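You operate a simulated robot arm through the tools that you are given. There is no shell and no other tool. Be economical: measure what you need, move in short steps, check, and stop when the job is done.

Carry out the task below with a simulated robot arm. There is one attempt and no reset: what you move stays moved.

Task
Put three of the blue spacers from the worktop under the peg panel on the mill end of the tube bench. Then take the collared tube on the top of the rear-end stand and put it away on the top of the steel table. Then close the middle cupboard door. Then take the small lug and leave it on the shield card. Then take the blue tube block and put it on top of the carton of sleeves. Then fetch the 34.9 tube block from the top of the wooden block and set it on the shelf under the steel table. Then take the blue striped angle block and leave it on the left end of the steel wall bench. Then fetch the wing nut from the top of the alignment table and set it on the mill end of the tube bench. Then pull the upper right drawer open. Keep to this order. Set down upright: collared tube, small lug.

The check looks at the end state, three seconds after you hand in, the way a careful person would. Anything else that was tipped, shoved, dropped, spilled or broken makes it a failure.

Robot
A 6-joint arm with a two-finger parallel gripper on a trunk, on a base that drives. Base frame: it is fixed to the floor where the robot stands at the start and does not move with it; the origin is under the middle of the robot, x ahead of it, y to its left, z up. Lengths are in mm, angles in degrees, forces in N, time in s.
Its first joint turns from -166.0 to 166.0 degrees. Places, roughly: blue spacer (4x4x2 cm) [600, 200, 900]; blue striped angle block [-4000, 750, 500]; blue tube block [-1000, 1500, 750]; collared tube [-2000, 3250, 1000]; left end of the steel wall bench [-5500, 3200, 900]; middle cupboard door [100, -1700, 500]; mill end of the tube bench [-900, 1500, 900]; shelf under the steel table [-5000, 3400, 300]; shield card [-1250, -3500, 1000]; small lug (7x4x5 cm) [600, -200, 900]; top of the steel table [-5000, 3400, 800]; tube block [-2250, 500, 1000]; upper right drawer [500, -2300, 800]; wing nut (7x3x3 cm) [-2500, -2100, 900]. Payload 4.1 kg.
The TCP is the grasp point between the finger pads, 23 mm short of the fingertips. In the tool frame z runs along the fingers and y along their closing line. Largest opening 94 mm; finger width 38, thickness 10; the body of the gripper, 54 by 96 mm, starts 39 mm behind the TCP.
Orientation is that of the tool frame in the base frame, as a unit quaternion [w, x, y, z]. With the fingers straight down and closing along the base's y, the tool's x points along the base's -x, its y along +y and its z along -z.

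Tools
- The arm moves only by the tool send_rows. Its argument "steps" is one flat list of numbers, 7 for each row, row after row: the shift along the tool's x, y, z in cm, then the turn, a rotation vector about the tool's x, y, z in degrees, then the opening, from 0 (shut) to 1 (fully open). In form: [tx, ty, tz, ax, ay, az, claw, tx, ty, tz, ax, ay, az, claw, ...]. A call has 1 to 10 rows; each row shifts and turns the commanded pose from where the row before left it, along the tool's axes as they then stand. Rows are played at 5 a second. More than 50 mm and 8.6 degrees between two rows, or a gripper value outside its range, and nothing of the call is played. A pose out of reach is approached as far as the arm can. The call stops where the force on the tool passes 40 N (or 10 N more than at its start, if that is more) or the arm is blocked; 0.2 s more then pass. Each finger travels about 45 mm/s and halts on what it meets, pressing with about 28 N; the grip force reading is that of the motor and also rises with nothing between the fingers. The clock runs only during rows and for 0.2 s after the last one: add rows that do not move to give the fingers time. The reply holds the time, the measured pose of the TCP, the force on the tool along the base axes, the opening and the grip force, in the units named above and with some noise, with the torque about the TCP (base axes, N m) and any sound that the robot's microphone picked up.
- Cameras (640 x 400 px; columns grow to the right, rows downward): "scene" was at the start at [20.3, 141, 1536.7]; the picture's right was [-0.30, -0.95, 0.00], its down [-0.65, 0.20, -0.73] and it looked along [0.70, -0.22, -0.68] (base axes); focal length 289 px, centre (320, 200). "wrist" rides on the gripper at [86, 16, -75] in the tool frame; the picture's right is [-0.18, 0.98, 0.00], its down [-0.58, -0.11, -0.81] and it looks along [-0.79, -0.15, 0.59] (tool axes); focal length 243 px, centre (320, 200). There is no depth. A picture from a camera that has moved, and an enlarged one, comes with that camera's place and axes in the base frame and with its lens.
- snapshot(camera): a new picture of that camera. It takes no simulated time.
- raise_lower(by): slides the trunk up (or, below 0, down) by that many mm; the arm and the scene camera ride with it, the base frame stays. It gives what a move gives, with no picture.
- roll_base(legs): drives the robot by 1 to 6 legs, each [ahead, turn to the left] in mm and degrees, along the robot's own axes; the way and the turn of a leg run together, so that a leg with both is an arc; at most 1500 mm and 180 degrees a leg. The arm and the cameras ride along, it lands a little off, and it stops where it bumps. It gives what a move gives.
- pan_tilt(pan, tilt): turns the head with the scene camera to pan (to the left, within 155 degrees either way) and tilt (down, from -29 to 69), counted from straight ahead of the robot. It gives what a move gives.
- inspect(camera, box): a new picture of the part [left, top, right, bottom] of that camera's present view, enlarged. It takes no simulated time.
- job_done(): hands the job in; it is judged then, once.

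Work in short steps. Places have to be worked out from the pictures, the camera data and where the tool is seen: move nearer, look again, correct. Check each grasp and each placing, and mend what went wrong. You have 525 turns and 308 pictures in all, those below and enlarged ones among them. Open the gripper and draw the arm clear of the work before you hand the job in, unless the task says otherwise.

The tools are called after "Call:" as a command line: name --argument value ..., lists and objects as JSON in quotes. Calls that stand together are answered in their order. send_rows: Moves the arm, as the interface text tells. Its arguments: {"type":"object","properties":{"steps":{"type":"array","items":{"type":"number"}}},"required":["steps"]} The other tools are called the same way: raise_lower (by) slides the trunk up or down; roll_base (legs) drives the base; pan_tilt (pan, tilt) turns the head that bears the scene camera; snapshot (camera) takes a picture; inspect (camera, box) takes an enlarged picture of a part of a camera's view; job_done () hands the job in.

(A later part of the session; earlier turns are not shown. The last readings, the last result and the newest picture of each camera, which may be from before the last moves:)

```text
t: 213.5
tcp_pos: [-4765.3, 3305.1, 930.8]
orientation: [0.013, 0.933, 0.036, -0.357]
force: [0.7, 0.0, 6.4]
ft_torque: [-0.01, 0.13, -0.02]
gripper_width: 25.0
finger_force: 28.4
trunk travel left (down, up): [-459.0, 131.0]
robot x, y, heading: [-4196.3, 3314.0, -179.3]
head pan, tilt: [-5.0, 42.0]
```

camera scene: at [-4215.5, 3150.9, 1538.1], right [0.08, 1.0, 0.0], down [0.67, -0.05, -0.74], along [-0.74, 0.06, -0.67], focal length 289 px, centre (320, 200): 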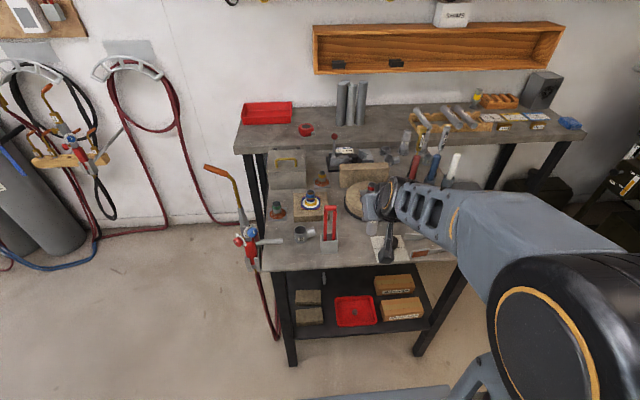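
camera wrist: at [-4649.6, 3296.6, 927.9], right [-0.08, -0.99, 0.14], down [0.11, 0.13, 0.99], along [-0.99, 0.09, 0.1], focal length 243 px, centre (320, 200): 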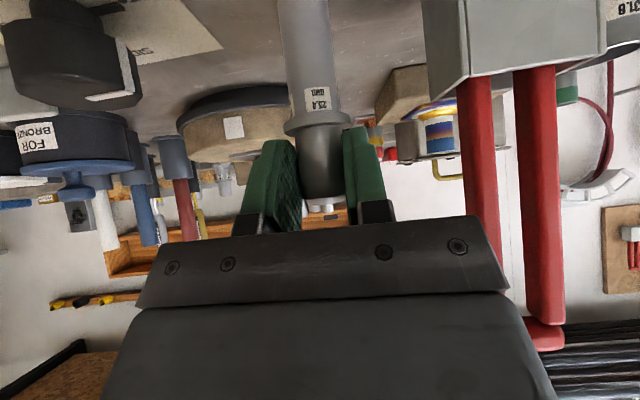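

Light contact of 6 N. I open and back out along the tool axis.

Call:
send_rows --steps '[0, 0, 0, 0, 0, 0, 0.55, 0, 0, 0, 0, 0, 0, 0.55, 0, 0, 0, 0, 0, 0, 0.55, 0, 0, -3, 0, 0, 0, 0.55, 0, 0, -4, 0, 0, 0, 0.55, 0, 0, -4.5, 0, 0, 0, 0.55, 0, 0, -4.5, 0, 0, 0, 0.55, 0, 0, -4.5, 0, 0, 0, 0.55]'

Call:
snapshot --camera "wrist"

Call:
inspect --camera "scene" --box '[240, 170, 480, 320]'

```text
t: 215.3
tcp_pos: [-4629.4, 3315.4, 1083.2]
orientation: [0.012, 0.933, 0.036, -0.357]
force: [0.3, 0.8, -0.1]
ft_torque: [-0.02, -0.01, 0.01]
gripper_width: 51.7
finger_force: 0.0
trunk travel left (down, up): [-459.0, 131.0]
robot x, y, heading: [-4195.6, 3307.0, -179.0]
head pan, tilt: [-5.0, 42.0]
```

```text
240 pictures are left
camera wrist: at [-4513.3, 3309.3, 1079.8], right [-0.06, -0.99, 0.12], down [0.1, 0.12, 0.99], along [-0.99, 0.07, 0.09], focal length 243 px, centre (320, 200)
```

wrist: 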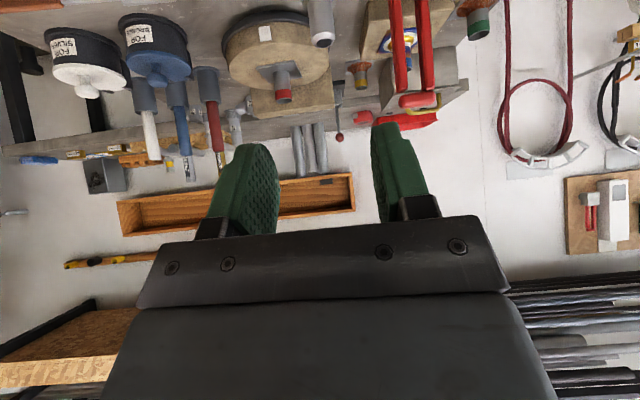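

```text
2.67 times, centred on (360, 245) of scene
camera zoom: at [-4215.0, 3150.9, 1497.4], right [0.08, 1.0, 0.0], down [0.67, -0.05, -0.74], along [-0.74, 0.06, -0.67], focal length 771 px, centre (213, 80)
```

zoom: 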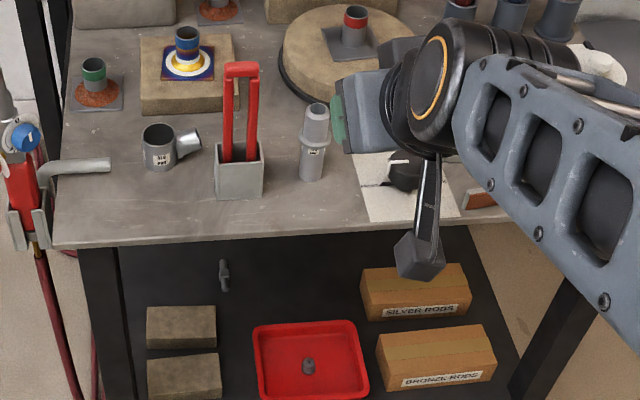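

The tube stands upright. I return the tool to pointing down, raise the trunk and start the long drive back.

Call:
send_rows --steps '[1, 0, 0, 0, 7, 0, 0.55, 1, 0, 0, 0, 7, 0, 0.55, 1, 0, 0, 0, 7, 0, 0.55, 1, 0, 0, 0, 7, 0, 0.55, 1, 0, 0, 0, 7, 0, 0.55, 1, 0, 0, 0, 6.8, 0, 0.55, 3, 0, -3, 0, 0, 0, 0.55, 3, 0, -3, 0, 0, 0, 0.55]'

Call:
raise_lower --by 41

Call:
roll_base --legs '[[0, -179.5], [1350, 0], [0, -90], [1110, 0], [0, 88], [1080, 0]]'

```text
t: 217.1
tcp_pos: [-4515.7, 3325.4, 1118.7]
orientation: [-0.001, 0.999, 0.04, 0.0]
force: [-0.1, 0.0, -0.2]
ft_torque: [0.02, 0.02, 0.03]
gripper_width: 51.6
finger_force: 0.0
trunk travel left (down, up): [-459.0, 131.0]
robot x, y, heading: [-4195.3, 3312.0, -179.4]
head pan, tilt: [-5.0, 42.0]
```

```text
t: 218.0
tcp_pos: [-4515.9, 3324.8, 1159.3]
orientation: [0.0, 0.999, 0.039, 0.0]
force: [0.0, 0.3, -1.2]
ft_torque: [-0.01, 0.0, 0.03]
gripper_width: 51.5
finger_force: 0.0
trunk travel left (down, up): [-500.0, 90.0]
robot x, y, heading: [-4193.6, 3311.5, -179.2]
head pan, tilt: [-5.0, 42.0]
```

```text
t: 249.9
tcp_pos: [-1353.5, 2312.4, 1158.7]
orientation: [0.0, -0.062, 0.998, 0.0]
force: [0.1, -0.5, -0.2]
ft_torque: [0.0, -0.02, 0.01]
gripper_width: 51.6
finger_force: 0.0
trunk travel left (down, up): [-500.0, 90.0]
robot x, y, heading: [-1672.2, 2308.3, 3.2]
head pan, tilt: [-5.0, 42.0]
```

Call:
roll_base --legs '[[0, -9.3], [1480, 0], [0, -82], [1300, 0]]'

Call:
pan_tilt --pan 0 --tilt 25

Call:
snapshot --camera "scene"

```text
t: 267.5
tcp_pos: [-67.3, 550.5, 1160.0]
orientation: [0.0, 0.655, 0.755, 0.0]
force: [-0.1, 0.1, -0.5]
ft_torque: [0.0, -0.01, 0.02]
gripper_width: 51.8
finger_force: 0.1
trunk travel left (down, up): [-500.0, 90.0]
robot x, y, heading: [-74.2, 872.7, -85.4]
head pan, tilt: [-5.0, 42.0]
```

```text
t: 268.3
tcp_pos: [-67.1, 551.0, 1158.3]
orientation: [0.0, 0.654, 0.756, -0.001]
force: [0.5, 0.0, 0.6]
ft_torque: [-0.01, -0.02, -0.05]
gripper_width: 51.6
finger_force: 0.1
trunk travel left (down, up): [-500.0, 90.0]
robot x, y, heading: [-76.9, 876.5, -85.5]
head pan, tilt: [0.0, 25.0]
```

```text
238 pictures are left
camera scene: at [95.1, 852.4, 1564.6], right [-1.0, -0.08, 0.0], down [-0.03, 0.42, -0.91], along [0.07, -0.9, -0.42], focal length 289 px, centre (320, 200)
```

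scene: 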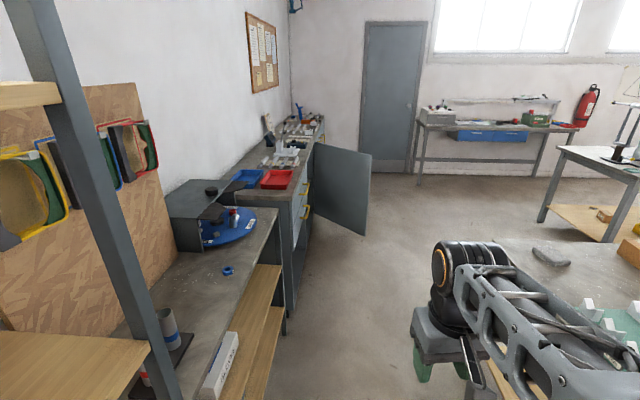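

The middle door stands open into the aisle. I zoom in to see its hinge side.

Call:
inspect --camera "scene" --box '[230, 120, 390, 320]'

```text
2.00 times, centred on (310, 220) of scene
camera zoom: at [95.1, 852.4, 1564.6], right [-1.0, -0.08, 0.0], down [-0.03, 0.42, -0.91], along [0.07, -0.9, -0.42], focal length 578 px, centre (340, 160)
```

zoom: 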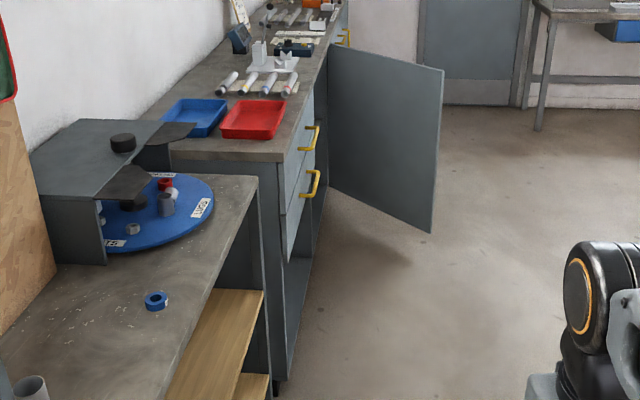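

Call:
roll_base --legs '[[0, -6.5], [1000, 0]]'

Call:
pan_tilt --pan 20 --tilt 30

Call:
snapshot --camera "scene"

```text
t: 274.1
tcp_pos: [-140.9, -458.2, 1159.4]
orientation: [0.0, 0.696, 0.718, -0.001]
force: [-0.1, -0.8, 0.1]
ft_torque: [0.0, 0.04, -0.01]
gripper_width: 51.6
finger_force: 0.0
trunk travel left (down, up): [-500.0, 90.0]
robot x, y, heading: [-112.0, -135.6, -91.8]
head pan, tilt: [0.0, 25.0]
```

```text
t: 274.9
tcp_pos: [-139.8, -458.7, 1159.1]
orientation: [0.0, 0.696, 0.718, -0.002]
force: [0.3, -0.3, 0.0]
ft_torque: [0.0, -0.03, -0.02]
gripper_width: 51.7
finger_force: 0.0
trunk travel left (down, up): [-500.0, 90.0]
robot x, y, heading: [-109.1, -139.4, -92.2]
head pan, tilt: [20.0, 30.0]
```

```text
236 pictures are left
camera scene: at [86.0, -171.2, 1556.7], right [-0.95, -0.31, 0.0], down [-0.15, 0.48, -0.87], along [0.27, -0.82, -0.5], focal length 289 px, centre (320, 200)
```

scene: 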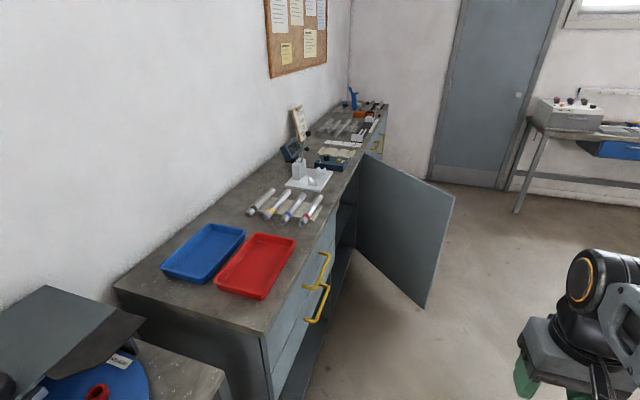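

The door hinges at about (382,-1954) and is open some 50°, its free edge near (-145,-1500). I must push its outer face from the south-west, so I look there.

Call:
pan_tilt --pan -35 --tilt 30

Call:
snapshot --camera "scene"

```text
t: 276.2
tcp_pos: [-141.0, -459.1, 1159.1]
orientation: [-0.001, 0.696, 0.718, -0.003]
force: [-0.1, -0.3, 0.1]
ft_torque: [0.0, 0.01, -0.02]
gripper_width: 51.8
finger_force: 0.1
trunk travel left (down, up): [-500.0, 90.0]
robot x, y, heading: [-110.1, -134.0, -92.2]
head pan, tilt: [-35.0, 30.0]
```

```text
235 pictures are left
camera scene: at [3.8, -157.3, 1556.7], right [-0.8, 0.6, 0.0], down [0.3, 0.4, -0.87], along [-0.52, -0.69, -0.5], focal length 289 px, centre (320, 200)
```

scene: 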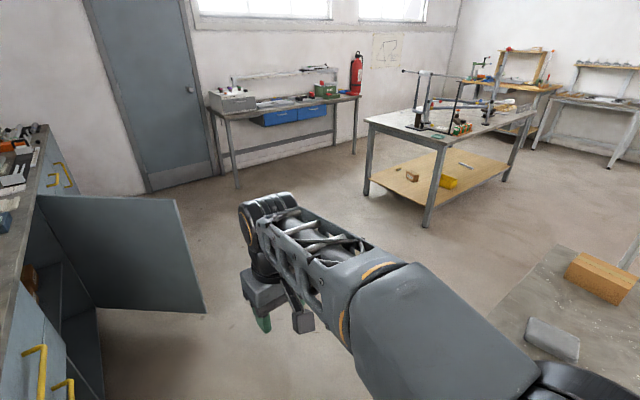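

Route: south past the tube bench's corner (-600,-320), then west of the door to about (-720,-1850), and turn to face north-east.

Call:
roll_base --legs '[[500, 0], [0, -41.8], [850, 0], [0, 44], [600, 0], [0, 116]]'

Call:
pan_tilt --pan 0 --tilt 35

Call:
snapshot --camera "scene"

```text
t: 295.1
tcp_pos: [-441.6, -1729.5, 1159.6]
orientation: [0.001, -0.257, 0.966, -0.001]
force: [0.2, 0.0, 0.3]
ft_torque: [0.0, 0.01, -0.01]
gripper_width: 52.0
finger_force: 0.2
trunk travel left (down, up): [-500.0, 90.0]
robot x, y, heading: [-740.1, -1850.3, 26.1]
head pan, tilt: [-35.0, 30.0]
```

```text
t: 296.1
tcp_pos: [-440.9, -1729.4, 1159.3]
orientation: [0.002, -0.257, 0.966, -0.001]
force: [-0.8, 0.2, -0.5]
ft_torque: [-0.03, 0.03, -0.03]
gripper_width: 51.6
finger_force: 0.1
trunk travel left (down, up): [-500.0, 90.0]
robot x, y, heading: [-741.2, -1854.3, 26.0]
head pan, tilt: [0.0, 35.0]
```

```text
234 pictures are left
camera scene: at [-784.6, -1692.3, 1548.9], right [0.44, -0.9, 0.0], down [-0.52, -0.25, -0.82], along [0.74, 0.36, -0.57], focal length 289 px, centre (320, 200)
```

scene: 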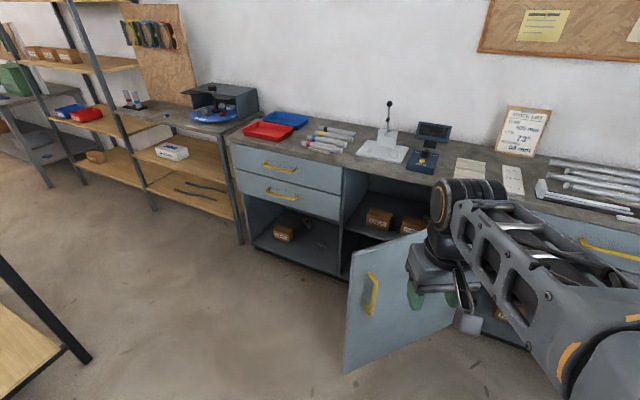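

I see the door's outer face with its yellow handle (z≈480–740) near the free edge. I will push above the handle with closed fingers held level; first I level the tool.

Call:
send_rows --steps '[-2, 0, 0, 0, -8.5, 0, 0.3, -1.98, 0, 0.3, 0, -8.5, 0, 0, -1.91, 0, 0.58, 0, -8.5, 0, 0, -1.8, 0, 0.86, 0, -8.5, 0, 0, -1.66, 0, 1.12, 0, -8.5, 0, 0, -1.47, 0, 1.35, 0, -8.5, 0, 0, -1.26, 0, 1.55, 0, -8.5, 0, 0, -1.02, 0, 1.72, 0, -8.5, 0, 0, -0.75, 0, 1.85, 0, -8.5, 0, 0, -0.47, 0, 1.94, 0, -8.5, 0, 0]'

Call:
raise_lower --by -335

Call:
snapshot --camera "scene"

```text
t: 298.3
tcp_pos: [-285.2, -1628.6, 1154.8]
orientation: [0.612, -0.207, 0.741, 0.181]
force: [1.0, 0.2, 1.0]
ft_torque: [-0.01, -0.02, 0.03]
gripper_width: 0.0
finger_force: 27.9
out of reach, approached as far as the arm can: row 7, 8
trunk travel left (down, up): [-500.0, 90.0]
robot x, y, heading: [-738.7, -1852.0, 25.8]
head pan, tilt: [0.0, 35.0]
```

```text
t: 301.6
tcp_pos: [-285.5, -1630.1, 819.5]
orientation: [0.612, -0.205, 0.742, 0.182]
force: [-0.2, 0.2, -0.7]
ft_torque: [0.04, 0.03, -0.02]
gripper_width: 0.0
finger_force: 28.5
trunk travel left (down, up): [-165.0, 425.0]
robot x, y, heading: [-735.8, -1855.2, 26.0]
head pan, tilt: [0.0, 35.0]
```

```text
233 pictures are left
camera scene: at [-784.6, -1692.3, 1213.9], right [0.44, -0.9, 0.0], down [-0.52, -0.25, -0.82], along [0.74, 0.36, -0.57], focal length 289 px, centre (320, 200)
```

scene: 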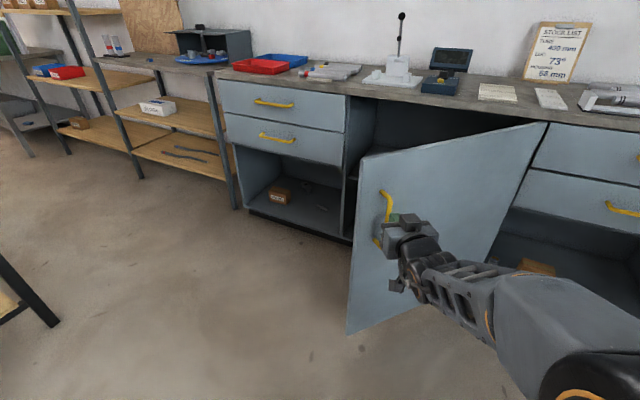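

The handle spans z 554–769, so pushing at 819 clears it. I shift the tool 90 mm toward the hinge side, then drive forward to contact.

Call:
send_rows --steps '[0, -4.5, 0, 0, 0, 0, 0, 0, -4.5, 0, 0, 0, 0, 0]'

Call:
roll_base --legs '[[250, 0]]'

Call:
snapshot --camera "scene"

```text
t: 302.1
tcp_pos: [-237.7, -1706.2, 820.2]
orientation: [0.613, -0.204, 0.742, 0.181]
force: [0.0, 0.9, 0.3]
ft_torque: [-0.01, 0.01, -0.01]
gripper_width: 0.2
finger_force: 27.6
trunk travel left (down, up): [-165.0, 425.0]
robot x, y, heading: [-741.2, -1851.7, 25.6]
head pan, tilt: [0.0, 35.0]
```

```text
t: 304.0
tcp_pos: [-11.1, -1599.3, 819.7]
orientation: [0.613, -0.203, 0.742, 0.18]
force: [-0.1, 0.2, 0.4]
ft_torque: [-0.01, -0.01, 0.02]
gripper_width: 0.0
finger_force: 28.5
trunk travel left (down, up): [-165.0, 425.0]
robot x, y, heading: [-514.1, -1744.4, 25.6]
head pan, tilt: [0.0, 35.0]
```

```text
232 pictures are left
camera scene: at [-558.8, -1583.2, 1213.9], right [0.43, -0.9, 0.0], down [-0.52, -0.25, -0.82], along [0.74, 0.36, -0.57], focal length 289 px, centre (320, 200)
```

scene: 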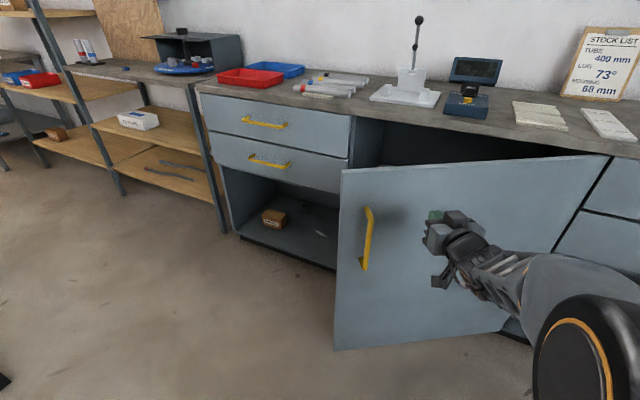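

Call:
roll_base --legs '[[150, 0]]'

Call:
snapshot --camera "scene"

```text
t: 305.3
tcp_pos: [122.8, -1533.0, 819.5]
orientation: [0.612, -0.204, 0.742, 0.181]
force: [0.2, 0.0, -0.2]
ft_torque: [0.01, -0.04, 0.04]
gripper_width: 0.0
finger_force: 27.8
trunk travel left (down, up): [-165.0, 425.0]
robot x, y, heading: [-376.2, -1675.6, 25.6]
head pan, tilt: [0.0, 35.0]
```

```text
231 pictures are left
camera scene: at [-423.9, -1518.1, 1213.9], right [0.43, -0.9, 0.0], down [-0.52, -0.25, -0.82], along [0.74, 0.36, -0.57], focal length 289 px, centre (320, 200)
```

scene: 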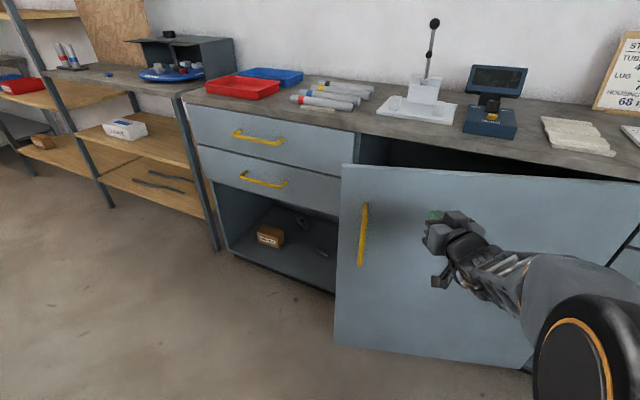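

The door swings freely. I continue in stages.

Call:
roll_base --legs '[[170, 0]]'

Call:
roll_base --legs '[[50, 0]]'

Call:
snapshot --camera "scene"

```text
t: 306.8
tcp_pos: [277.0, -1458.9, 819.3]
orientation: [0.613, -0.204, 0.742, 0.181]
force: [0.4, -0.1, -0.1]
ft_torque: [-0.02, 0.02, 0.01]
gripper_width: 0.0
finger_force: 28.6
trunk travel left (down, up): [-165.0, 425.0]
robot x, y, heading: [-221.2, -1602.5, 25.8]
head pan, tilt: [0.0, 35.0]
```

```text
t: 307.7
tcp_pos: [322.2, -1435.8, 820.0]
orientation: [0.613, -0.205, 0.741, 0.182]
force: [0.0, 0.6, 0.3]
ft_torque: [-0.02, 0.04, 0.0]
gripper_width: 0.0
finger_force: 27.7
trunk travel left (down, up): [-165.0, 425.0]
robot x, y, heading: [-176.7, -1584.3, 26.0]
head pan, tilt: [0.0, 35.0]
```

```text
230 pictures are left
camera scene: at [-225.4, -1422.2, 1213.9], right [0.44, -0.9, 0.0], down [-0.52, -0.25, -0.82], along [0.74, 0.36, -0.57], focal length 289 px, centre (320, 200)
```

scene: 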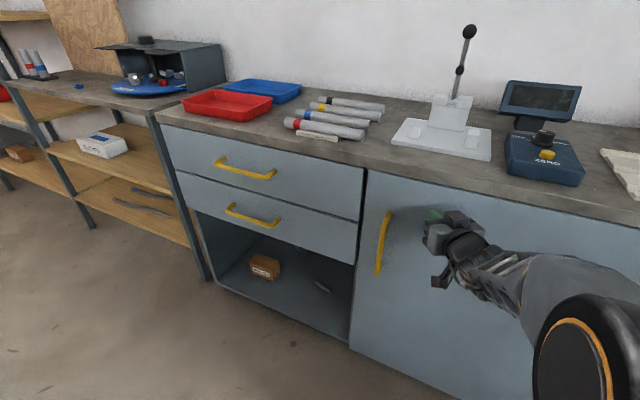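

Nearly shut. I press the last bit with the arm until it meets resistance.

Call:
send_rows --steps '[0, 0, 0.8, 0, 0, 0, 0, 0, 0, 0.8, 0, 0, 0, 0, 0, 0, 0.8, 0, 0, 0, 0, 0, 0, 0.8, 0, 0, 0, 0, 0, 0, 0.8, 0, 0, 0, 0, 0, 0, 0.8, 0, 0, 0, 0, 0, 0, 0.8, 0, 0, 0, 0]'

Call:
snapshot --camera "scene"

```text
t: 308.4
tcp_pos: [330.9, -1431.1, 818.8]
orientation: [0.613, -0.204, 0.742, 0.18]
force: [-28.3, -10.3, 7.5]
ft_torque: [0.18, -0.57, -0.11]
gripper_width: 0.2
finger_force: 27.7
trunk travel left (down, up): [-165.0, 425.0]
robot x, y, heading: [-181.7, -1585.3, 25.7]
head pan, tilt: [0.0, 35.0]
stopped in row 3: the force on the tool passed its limit (the readings are from after the stop); the commanded pose is now the measured one
```

```text
229 pictures are left
camera scene: at [-228.7, -1423.5, 1214.1], right [0.43, -0.9, 0.0], down [-0.51, -0.25, -0.82], along [0.74, 0.36, -0.57], focal length 289 px, centre (320, 200)
```

scene: 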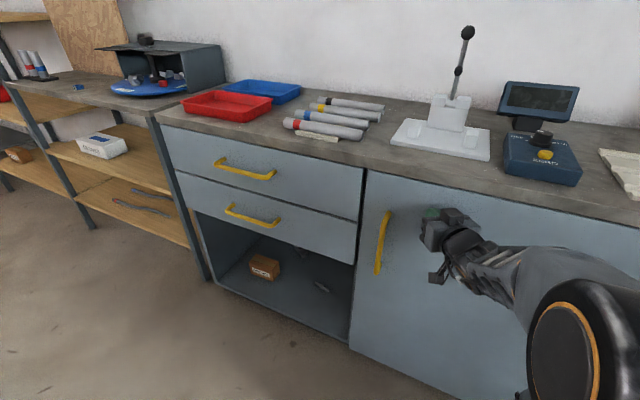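

The door is shut flush. I back off, restore the trunk and tool, and head for the lug turntable.

Call:
roll_base --legs '[[-380, 0]]'

Call:
send_rows --steps '[0.47, 0.9, -1.94, 0, 8.2, 0, 0.4, 0.75, 0.9, -1.85, 0, 8.2, 0, 0.4, 1.02, 0.9, -1.72, 0, 8.2, 0, 0.4, 1.26, 0.9, -1.55, 0, 8.2, 0, 0.5, 1.47, 0.9, -1.35, 0, 8.2, 0, 0.6, 1.66, 0.9, -1.12, 0, 8.2, 0, 0.7, 1.8, 0.9, -0.86, 0, 8.2, 0, 0.8, 1.91, 0.9, -0.58, 0, 8.2, 0, 0.8, 1.98, 0.9, -0.3, 0, 8.2, 0, 0.8, 2, 0.9, 0, 0, 5.3, 0, 0.8]'

Call:
raise_lower --by 335

Call:
roll_base --legs '[[0, 41], [1170, 0], [0, -8], [450, 0], [0, -59]]'

Call:
pan_tilt --pan -5 --tilt 45

Call:
snapshot --camera "scene"

Call:
snapshot --camera "wrist"

```text
t: 310.7
tcp_pos: [-3.8, -1593.5, 816.3]
orientation: [0.611, -0.206, 0.742, 0.183]
force: [0.6, 0.3, 0.4]
ft_torque: [-0.02, -0.01, 0.02]
gripper_width: 0.2
finger_force: 28.1
trunk travel left (down, up): [-165.0, 425.0]
robot x, y, heading: [-517.4, -1744.2, 26.1]
head pan, tilt: [0.0, 35.0]
```

```text
t: 312.9
tcp_pos: [-221.6, -1620.6, 804.5]
orientation: [-0.002, -0.273, 0.962, 0.01]
force: [0.9, 0.9, 0.3]
ft_torque: [0.0, 0.02, -0.01]
gripper_width: 75.3
finger_force: 0.1
trunk travel left (down, up): [-165.0, 425.0]
robot x, y, heading: [-515.7, -1748.8, 25.6]
head pan, tilt: [0.0, 35.0]
```

```text
t: 316.2
tcp_pos: [-221.8, -1620.6, 1138.2]
orientation: [-0.002, -0.274, 0.962, 0.009]
force: [-0.1, 0.6, -0.6]
ft_torque: [-0.01, -0.03, -0.01]
gripper_width: 75.3
finger_force: 0.1
trunk travel left (down, up): [-500.0, 90.0]
robot x, y, heading: [-519.1, -1743.7, 26.1]
head pan, tilt: [0.0, 35.0]
```

```text
t: 326.4
tcp_pos: [254.3, -117.1, 1138.9]
orientation: [-0.004, -0.54, 0.841, 0.008]
force: [-0.1, 0.1, -0.2]
ft_torque: [0.02, -0.03, -0.01]
gripper_width: 75.3
finger_force: 0.0
trunk travel left (down, up): [-500.0, 90.0]
robot x, y, heading: [75.7, -382.1, 59.5]
head pan, tilt: [0.0, 35.0]
stopped in leg 4: the robot was blocked; the commanded pose is now the measured one
```

```text
t: 327.1
tcp_pos: [254.3, -117.0, 1137.4]
orientation: [-0.005, -0.539, 0.842, 0.009]
force: [-0.1, 0.1, -0.5]
ft_torque: [0.01, 0.0, 0.06]
gripper_width: 75.2
finger_force: 0.1
trunk travel left (down, up): [-500.0, 90.0]
robot x, y, heading: [72.7, -382.8, 59.6]
head pan, tilt: [-5.0, 45.0]
```

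```text
228 pictures are left
camera scene: at [-49.9, -286.3, 1534.1], right [0.81, -0.58, 0.0], down [-0.41, -0.58, -0.71], along [0.41, 0.58, -0.71], focal length 289 px, centre (320, 200)
```

scene: 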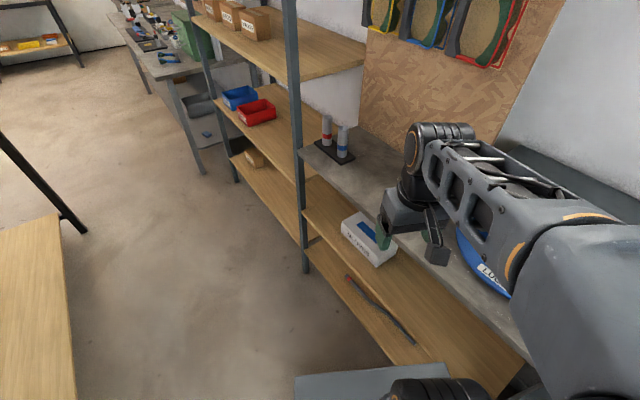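

```text
227 pictures are left
camera wrist: at [204.4, -188.5, 1212.8], right [-0.82, 0.58, 0.02], down [0.36, 0.48, 0.8], along [0.46, 0.66, -0.59], focal length 243 px, centre (320, 200)
```

wrist: 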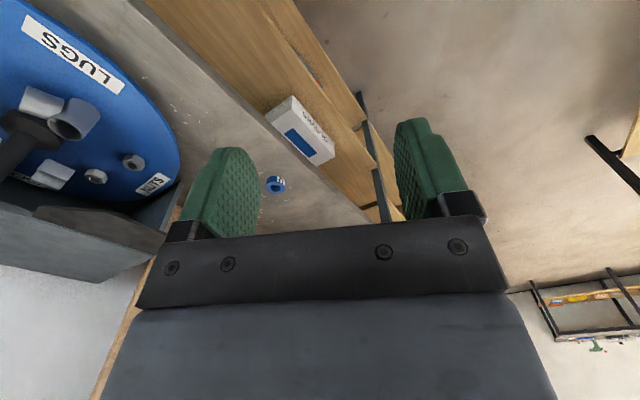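

I bumped the worktop edge lightly; nothing looks moved. I back off and take a wider line to (−50,−190).

Call:
roll_base --legs '[[-160, 0], [0, 42], [330, 0], [0, -101]]'

Call:
pan_tilt --pan -20 --tilt 50

Call:
snapshot --camera "scene"

Call:
snapshot --camera "wrist"

```text
t: 336.5
tcp_pos: [251.1, -220.6, 1138.0]
orientation: [0.0, -0.046, 0.999, 0.01]
force: [-0.7, -0.6, 0.6]
ft_torque: [-0.01, 0.03, 0.04]
gripper_width: 75.0
finger_force: 0.1
trunk travel left (down, up): [-500.0, 90.0]
robot x, y, heading: [-69.8, -199.8, -0.5]
head pan, tilt: [-5.0, 45.0]
```

```text
t: 337.3
tcp_pos: [251.4, -220.5, 1137.2]
orientation: [0.0, -0.047, 0.999, 0.009]
force: [0.3, -0.3, 0.8]
ft_torque: [-0.02, -0.02, -0.01]
gripper_width: 75.6
finger_force: 0.1
trunk travel left (down, up): [-500.0, 90.0]
robot x, y, heading: [-67.0, -200.0, -0.6]
head pan, tilt: [-20.0, 50.0]
```

```text
226 pictures are left
camera scene: at [-54.7, -60.6, 1527.2], right [-0.35, -0.94, 0.0], down [-0.72, 0.27, -0.64], along [0.6, -0.22, -0.77], focal length 289 px, centre (320, 200)
```

scene: 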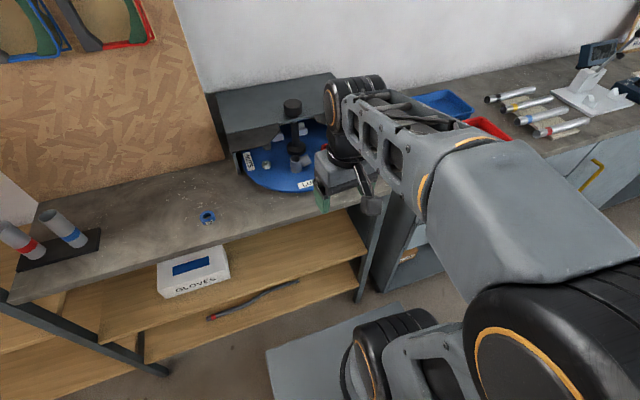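

```text
225 pictures are left
camera wrist: at [164.0, -212.8, 1212.8], right [0.09, 1.0, 0.02], down [0.59, -0.07, 0.81], along [0.8, -0.06, -0.59], focal length 243 px, centre (320, 200)
```

wrist: 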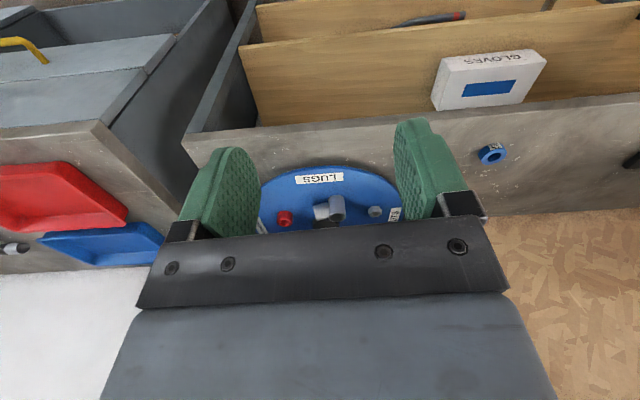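

Call:
inspect --camera "wrist" --box '[245, 160, 405, 240]'

Call:
inspect --camera "scene" --box '[200, 60, 360, 200]'

```text
4.00 times, centred on (325, 200) of wrist
camera zoom: at [164.0, -212.8, 1212.8], right [0.09, 1.0, 0.02], down [0.59, -0.07, 0.81], along [0.8, -0.06, -0.59], focal length 970 px, centre (300, 200)
```

zoom: 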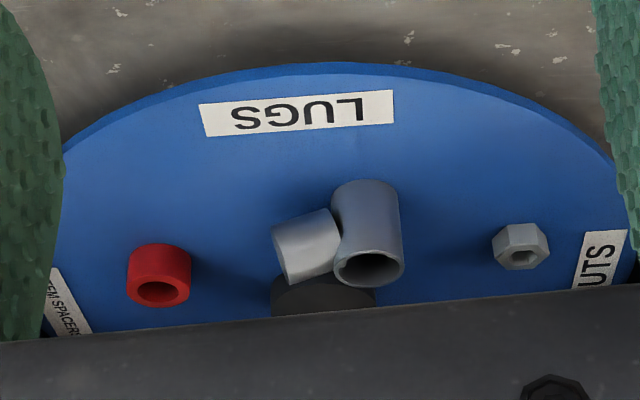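

```text
2.86 times, centred on (280, 130) of scene
camera zoom: at [-54.7, -60.6, 1527.2], right [-0.35, -0.94, 0.0], down [-0.72, 0.27, -0.64], along [0.6, -0.22, -0.77], focal length 826 px, centre (434, 400)
```

zoom: 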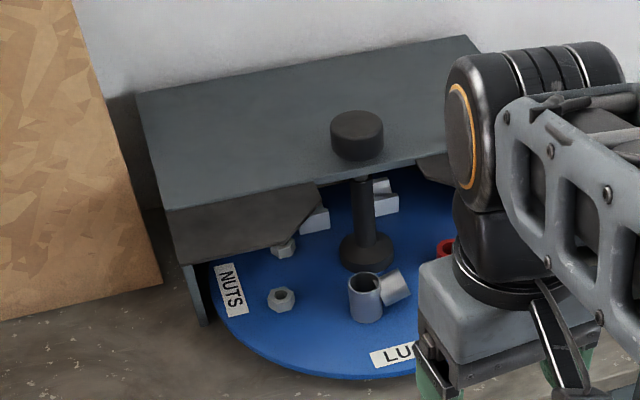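

The small lug stands on the LUGS sector: a vertical tube of about 35 mm with a side branch toward -y, at roughly (557,-210), top z≈960. The spindle knob at (643,-237) limits access, so I come nearer for a better look.

Call:
roll_base --legs '[[65, 0]]'

Call:
send_rows --steps '[-3, 0, 3, 0, 0, 0, 0.8, -3, 0, 3, 0, 0, 0, 0.8, -3, 0, 3, 0, 0, 0, 0.8, -3, 0, 3, 0, 0, 0, 0.8]'

Call:
snapshot --camera "wrist"

Call:
snapshot --camera "scene"

```text
t: 338.3
tcp_pos: [318.0, -219.6, 1137.3]
orientation: [0.001, -0.047, 0.999, 0.01]
force: [0.4, -0.4, 0.8]
ft_torque: [0.01, 0.04, 0.0]
gripper_width: 75.2
finger_force: 0.0
trunk travel left (down, up): [-500.0, 90.0]
robot x, y, heading: [-3.4, -199.4, -0.3]
head pan, tilt: [-20.0, 50.0]
```

```text
t: 339.3
tcp_pos: [439.1, -206.3, 1017.7]
orientation: [0.0, -0.047, 0.999, 0.009]
force: [0.7, 0.0, -0.1]
ft_torque: [0.01, -0.03, -0.01]
gripper_width: 75.0
finger_force: 0.0
trunk travel left (down, up): [-500.0, 90.0]
robot x, y, heading: [-6.4, -201.8, -0.3]
head pan, tilt: [-20.0, 50.0]
```

```text
222 pictures are left
camera wrist: at [351.7, -199.3, 1091.9], right [0.09, 1.0, 0.02], down [0.59, -0.07, 0.8], along [0.8, -0.06, -0.59], focal length 243 px, centre (320, 200)
```

wrist: 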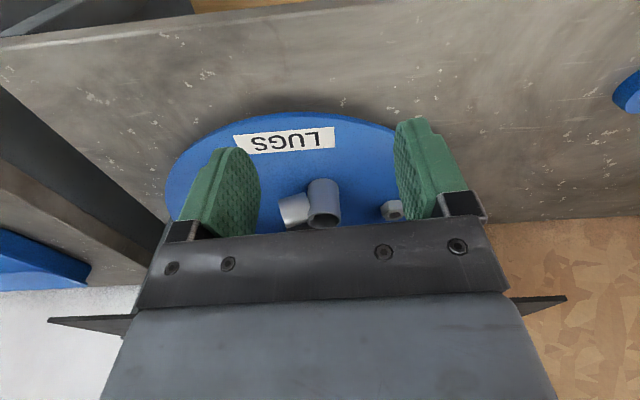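

```text
221 pictures are left
camera scene: at [11.6, -61.2, 1527.2], right [-0.35, -0.94, 0.0], down [-0.72, 0.27, -0.64], along [0.6, -0.22, -0.77], focal length 289 px, centre (320, 200)
```

scene: 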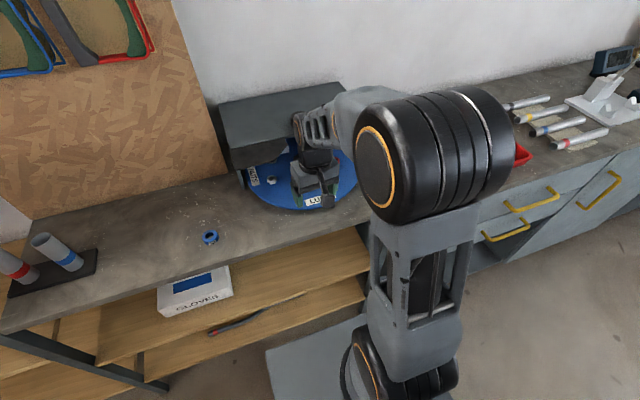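

Call:
inspect --camera "wrist" --box '[250, 160, 410, 240]'

```text
4.00 times, centred on (330, 200) of wrist
camera zoom: at [351.7, -199.3, 1091.9], right [0.09, 1.0, 0.02], down [0.59, -0.07, 0.8], along [0.8, -0.06, -0.59], focal length 970 px, centre (280, 200)
```

zoom: 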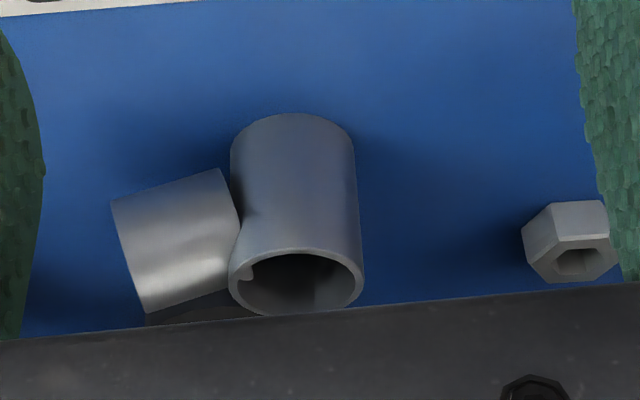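

The branch points toward -y, so I must close along x. I turn the gripper -90° about its axis here, clear of the spindle.

Call:
send_rows --steps '[0, 0, 0, 0, 0, -8.2, 0.65, 0, 0, 0, 0, 0, -8.2, 0.65, 0, 0, 0, 0, 0, -8.2, 0.65, 0, 0, 0, 0, 0, -8.2, 0.65, 0, 0, 0, 0, 0, -8.2, 0.65, 0, 0, 0, 0, 0, -8.2, 0.65, 0, 0, 0, 0, 0, -8.2, 0.65, 0, 0, 0, 0, 0, -8.2, 0.65, 0, 0, 0, 0, 0, -8.2, 0.65, 0, 0, 0, 0, 0, -8.2, 0.65]'

Call:
send_rows --steps '[0, 0, 0, 0, 0, -8, 0.65, 0, -3, 0, 0, 0, 0, 0.65]'

Call:
snapshot --camera "wrist"

```text
t: 341.5
tcp_pos: [437.5, -206.6, 1018.8]
orientation: [0.006, -0.691, 0.722, 0.006]
force: [0.4, -0.4, 0.6]
ft_torque: [0.01, 0.01, -0.01]
gripper_width: 61.0
finger_force: 0.1
trunk travel left (down, up): [-500.0, 90.0]
robot x, y, heading: [1.3, -200.3, -0.3]
head pan, tilt: [-20.0, 50.0]
```

```text
t: 342.1
tcp_pos: [467.4, -204.9, 1017.0]
orientation: [-0.007, 0.739, -0.673, -0.006]
force: [-0.4, 0.5, 0.2]
ft_torque: [0.02, 0.01, -0.03]
gripper_width: 61.4
finger_force: 0.0
trunk travel left (down, up): [-500.0, 90.0]
robot x, y, heading: [-2.4, -201.2, -0.4]
head pan, tilt: [-20.0, 50.0]
```

```text
219 pictures are left
camera wrist: at [459.7, -292.9, 1090.9], right [-1.0, 0.09, 0.0], down [0.05, 0.57, 0.82], along [0.07, 0.81, -0.58], focal length 243 px, centre (320, 200)
```

wrist: 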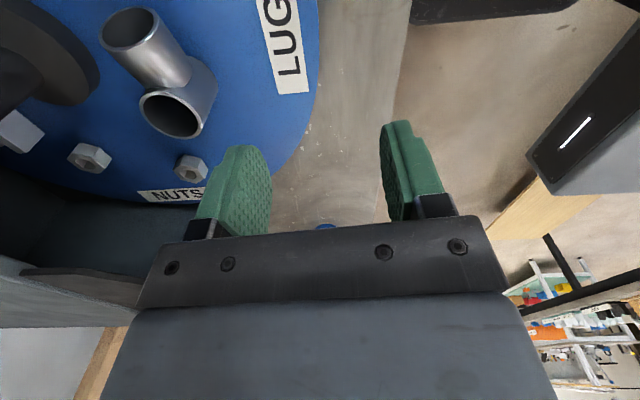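

Lug tube centre is about (561,-211) and the closing axis is square to the branch. I move above it.

Call:
send_rows --steps '[0.45, -3, 0, 0, 0, 0, 0.65, 0.45, -3, 0, 0, 0, 0, 0.65, 0.45, -3, 0, 0, 0, 0, 0.65, 0, 0, 0, 0, 0, 0, 0.65]'

Call:
snapshot --camera "wrist"

Call:
inspect --camera "scene" --box '[200, 60, 400, 220]'

```text
t: 343.1
tcp_pos: [558.9, -207.7, 1019.1]
orientation: [-0.008, 0.739, -0.673, -0.007]
force: [0.2, -0.8, -0.5]
ft_torque: [-0.01, 0.01, 0.0]
gripper_width: 60.9
finger_force: 0.0
trunk travel left (down, up): [-500.0, 90.0]
robot x, y, heading: [-4.7, -204.7, -0.4]
head pan, tilt: [-20.0, 50.0]
```

```text
218 pictures are left
camera wrist: at [550.6, -296.1, 1091.1], right [-1.0, 0.09, 0.0], down [0.05, 0.57, 0.82], along [0.07, 0.81, -0.58], focal length 243 px, centre (320, 200)
```

wrist: 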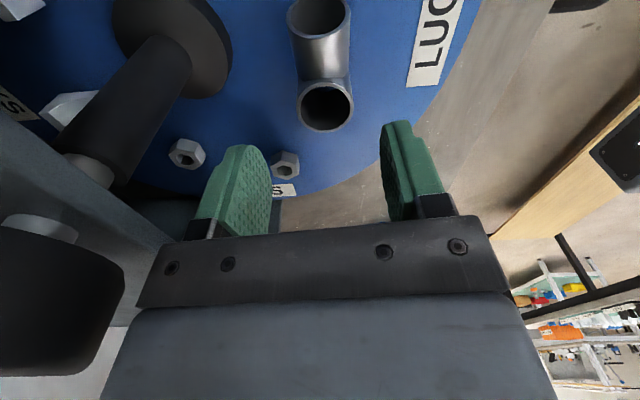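

```text
2.50 times, centred on (300, 140) of scene
camera zoom: at [11.3, -61.2, 1527.2], right [-0.35, -0.94, 0.0], down [-0.72, 0.27, -0.64], along [0.6, -0.22, -0.77], focal length 722 px, centre (370, 350)
```

zoom: 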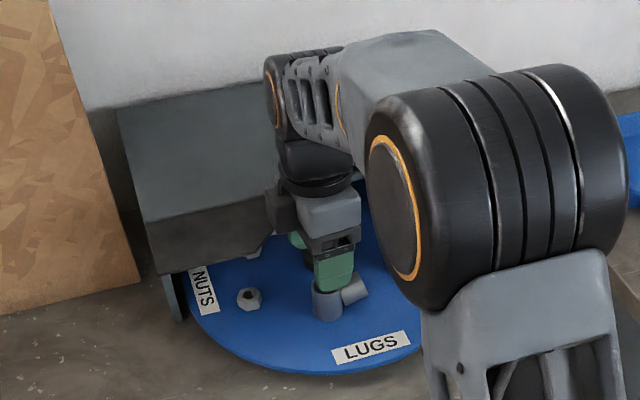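

Centre refined to (554,-209). I shift 7 mm toward the robot for spindle clearance, descend to TCP 938 and close.

Call:
send_rows --steps '[0.1, 0.6, 0, 0, 0, 0, 0.6, 0, 0, 3, 0, 0, 0, 0.6, 0, 0, 3, 0, 0, 0, 0.6, 0, 0, 2, 0, 0, 0, 0.6, 0, 0, 0, 0, 0, 0, 0.6]'

Call:
snapshot --camera "wrist"

```text
t: 344.1
tcp_pos: [554.0, -207.8, 949.4]
orientation: [-0.012, 0.739, -0.674, -0.001]
force: [-8.8, 1.1, 18.3]
ft_torque: [-0.38, 0.91, -0.17]
gripper_width: 60.3
finger_force: 4.0
trunk travel left (down, up): [-500.0, 90.0]
robot x, y, heading: [-0.6, -202.2, -0.5]
head pan, tilt: [-20.0, 50.0]
stopped in row 5: the force on the tool passed its limit (the readings are from after the stop); the commanded pose is now the measured one
```

```text
216 pictures are left
camera wrist: at [545.5, -296.8, 1022.5], right [-1.0, 0.09, -0.01], down [0.04, 0.57, 0.82], along [0.08, 0.81, -0.58], focal length 243 px, centre (320, 200)
```

wrist: 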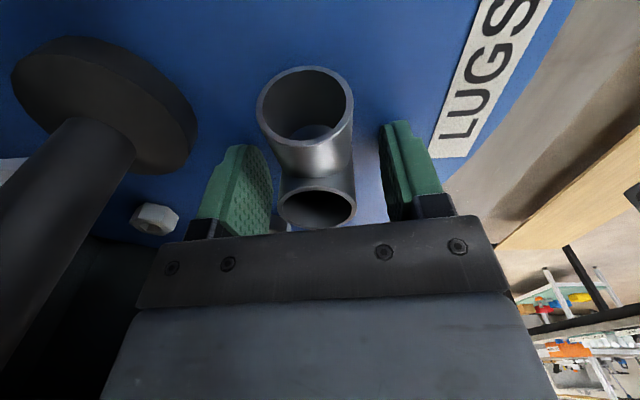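

Fingertips met the disc (top z≈926); the lug is between them. I raise 3 mm and close.

Call:
send_rows --steps '[0, 0, -0.3, 0, 0, 0, 0.6, 0, 0, 0, 0, 0, 0, 0.25, 0, 0, 0, 0, 0, 0, 0.25, 0, 0, 0, 0, 0, 0, 0.25, 0, 0, 0, 0, 0, 0, 0.25]'

Call:
snapshot --camera "wrist"

```text
t: 345.3
tcp_pos: [556.0, -208.1, 949.6]
orientation: [-0.011, 0.74, -0.673, -0.002]
force: [-0.1, 0.5, -1.1]
ft_torque: [0.0, 0.02, -0.02]
gripper_width: 32.9
finger_force: 27.8
trunk travel left (down, up): [-500.0, 90.0]
robot x, y, heading: [1.0, -199.7, -0.1]
head pan, tilt: [-20.0, 50.0]
```

```text
215 pictures are left
camera wrist: at [547.0, -296.7, 1022.5], right [-1.0, 0.09, -0.01], down [0.04, 0.57, 0.82], along [0.08, 0.81, -0.58], focal length 243 px, centre (320, 200)
```

wrist: 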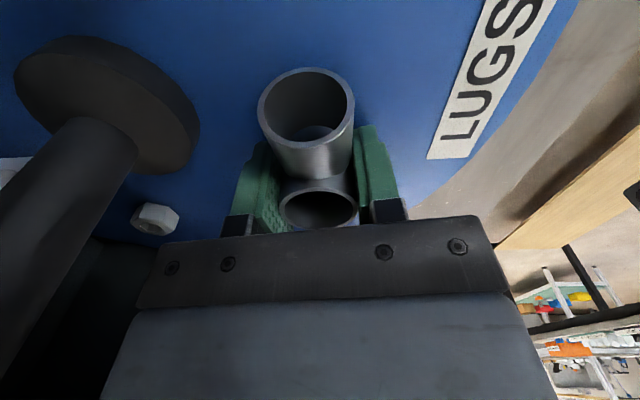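

Lug gripped at 32.9 mm. I lift straight up.

Call:
send_rows --steps '[0, 0, -2, 0, 0, 0, 0.25, 0, 0, -4, 0, 0, 0, 0.25, 0, 0, -4, 0, 0, 0, 0.25, 0, 0, -4, 0, 0, 0, 0.25, 0, 0, -4, 0, 0, 0, 0.25, 0, 0, -3, 0, 0, 0, 0.25, 0, 4, 0, 0, 0, 0, 0.25, 0, 4, 0, 0, 0, 0, 0.25, 0, 4, 0, 0, 0, 0, 0.25, 0, 4, 0, 0, 0, 0, 0.25]'

Call:
snapshot --camera "wrist"

Call:
snapshot --camera "scene"

```text
t: 347.5
tcp_pos: [395.5, -224.6, 1158.3]
orientation: [-0.011, 0.739, -0.673, -0.001]
force: [0.2, -0.4, -1.0]
ft_torque: [0.0, 0.0, -0.02]
gripper_width: 33.1
finger_force: 28.2
trunk travel left (down, up): [-500.0, 90.0]
robot x, y, heading: [-7.3, -201.3, -0.4]
head pan, tilt: [-20.0, 50.0]
```

```text
214 pictures are left
camera wrist: at [386.5, -313.4, 1231.3], right [-1.0, 0.09, -0.01], down [0.04, 0.57, 0.82], along [0.08, 0.81, -0.58], focal length 243 px, centre (320, 200)
```

wrist: 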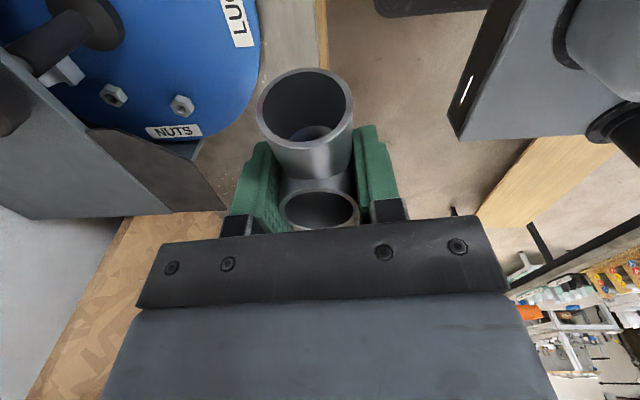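

```text
213 pictures are left
camera scene: at [10.7, -61.2, 1527.2], right [-0.35, -0.94, 0.0], down [-0.72, 0.27, -0.64], along [0.6, -0.22, -0.77], focal length 289 px, centre (320, 200)
```

scene: 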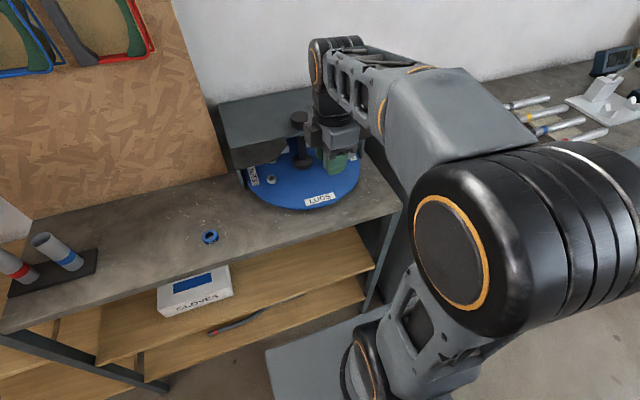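

Lug held. I drive to the table with the shield card in the south.

Call:
roll_base --legs '[[-130, 0], [0, -91.6], [450, 0], [0, -26], [1500, 0], [500, 0]]'

Call:
roll_base --legs '[[0, 26]]'

Call:
pan_tilt --pan 0 --tilt 28

Call:
snapshot --camera "scene"

```text
t: 365.9
tcp_pos: [-1354.2, -2720.6, 1158.6]
orientation: [0.006, 0.209, 0.978, -0.009]
force: [0.8, -0.2, -1.2]
ft_torque: [-0.02, -0.01, 0.0]
gripper_width: 32.6
finger_force: 28.1
trunk travel left (down, up): [-500.0, 90.0]
robot x, y, heading: [-1131.8, -2383.4, -119.8]
head pan, tilt: [-20.0, 50.0]
```

```text
t: 367.6
tcp_pos: [-1180.8, -2781.5, 1158.5]
orientation: [0.008, -0.021, 1.0, -0.007]
force: [0.0, 0.5, -1.0]
ft_torque: [0.0, 0.01, -0.01]
gripper_width: 32.8
finger_force: 28.3
trunk travel left (down, up): [-500.0, 90.0]
robot x, y, heading: [-1136.9, -2386.0, -93.4]
head pan, tilt: [-20.0, 50.0]
```

```text
t: 368.5
tcp_pos: [-1180.8, -2782.6, 1158.3]
orientation: [0.008, -0.02, 1.0, -0.007]
force: [-0.1, -0.2, -0.3]
ft_torque: [0.0, -0.01, 0.03]
gripper_width: 32.3
finger_force: 28.0
trunk travel left (down, up): [-500.0, 90.0]
robot x, y, heading: [-1134.4, -2388.6, -93.6]
head pan, tilt: [0.0, 28.0]
```

```text
212 pictures are left
camera scene: at [-970.1, -2426.8, 1559.8], right [-1.0, 0.06, 0.0], down [0.03, 0.47, -0.88], along [-0.05, -0.88, -0.47], focal length 289 px, centre (320, 200)
```

scene: 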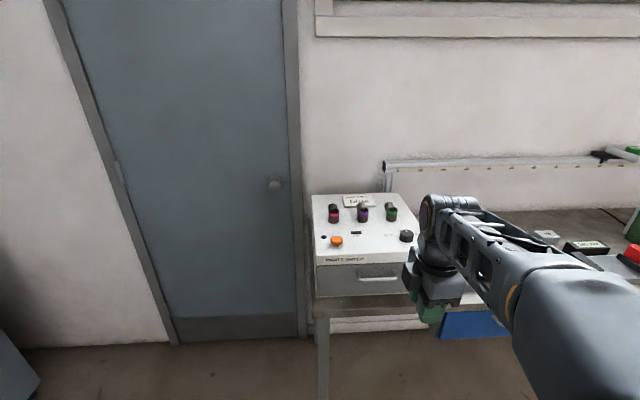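

Call:
inspect --camera "scene" --box '[300, 170, 460, 290]'

Call:
pan_tilt --pan -28 --tilt 30

Call:
snapshot --camera "scene"

```text
3.33 times, centred on (380, 230) of scene
camera zoom: at [-970.1, -2426.8, 1559.8], right [-1.0, 0.06, 0.0], down [0.03, 0.47, -0.88], along [-0.05, -0.88, -0.47], focal length 963 px, centre (120, 100)
```

zoom: 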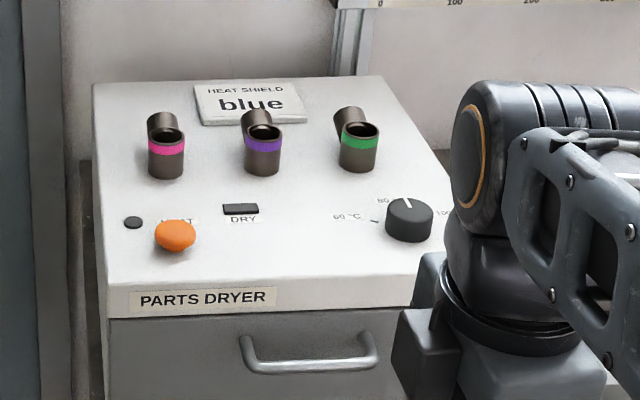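

```text
t: 369.4
tcp_pos: [-1181.3, -2782.5, 1158.9]
orientation: [0.009, -0.021, 1.0, -0.007]
force: [0.1, 0.1, -1.0]
ft_torque: [0.02, 0.01, 0.01]
gripper_width: 32.7
finger_force: 27.6
trunk travel left (down, up): [-500.0, 90.0]
robot x, y, heading: [-1134.1, -2384.9, -93.5]
head pan, tilt: [-28.0, 30.0]
```

```text
210 pictures are left
camera scene: at [-1011.6, -2413.0, 1556.7], right [-0.85, 0.52, 0.0], down [0.26, 0.43, -0.87], along [-0.45, -0.74, -0.5], focal length 289 px, centre (320, 200)
```

scene: 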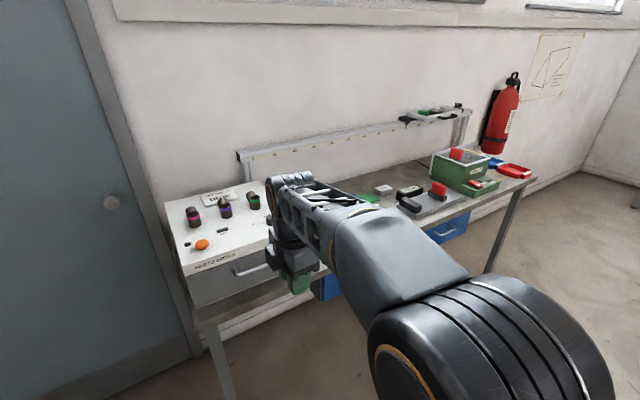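

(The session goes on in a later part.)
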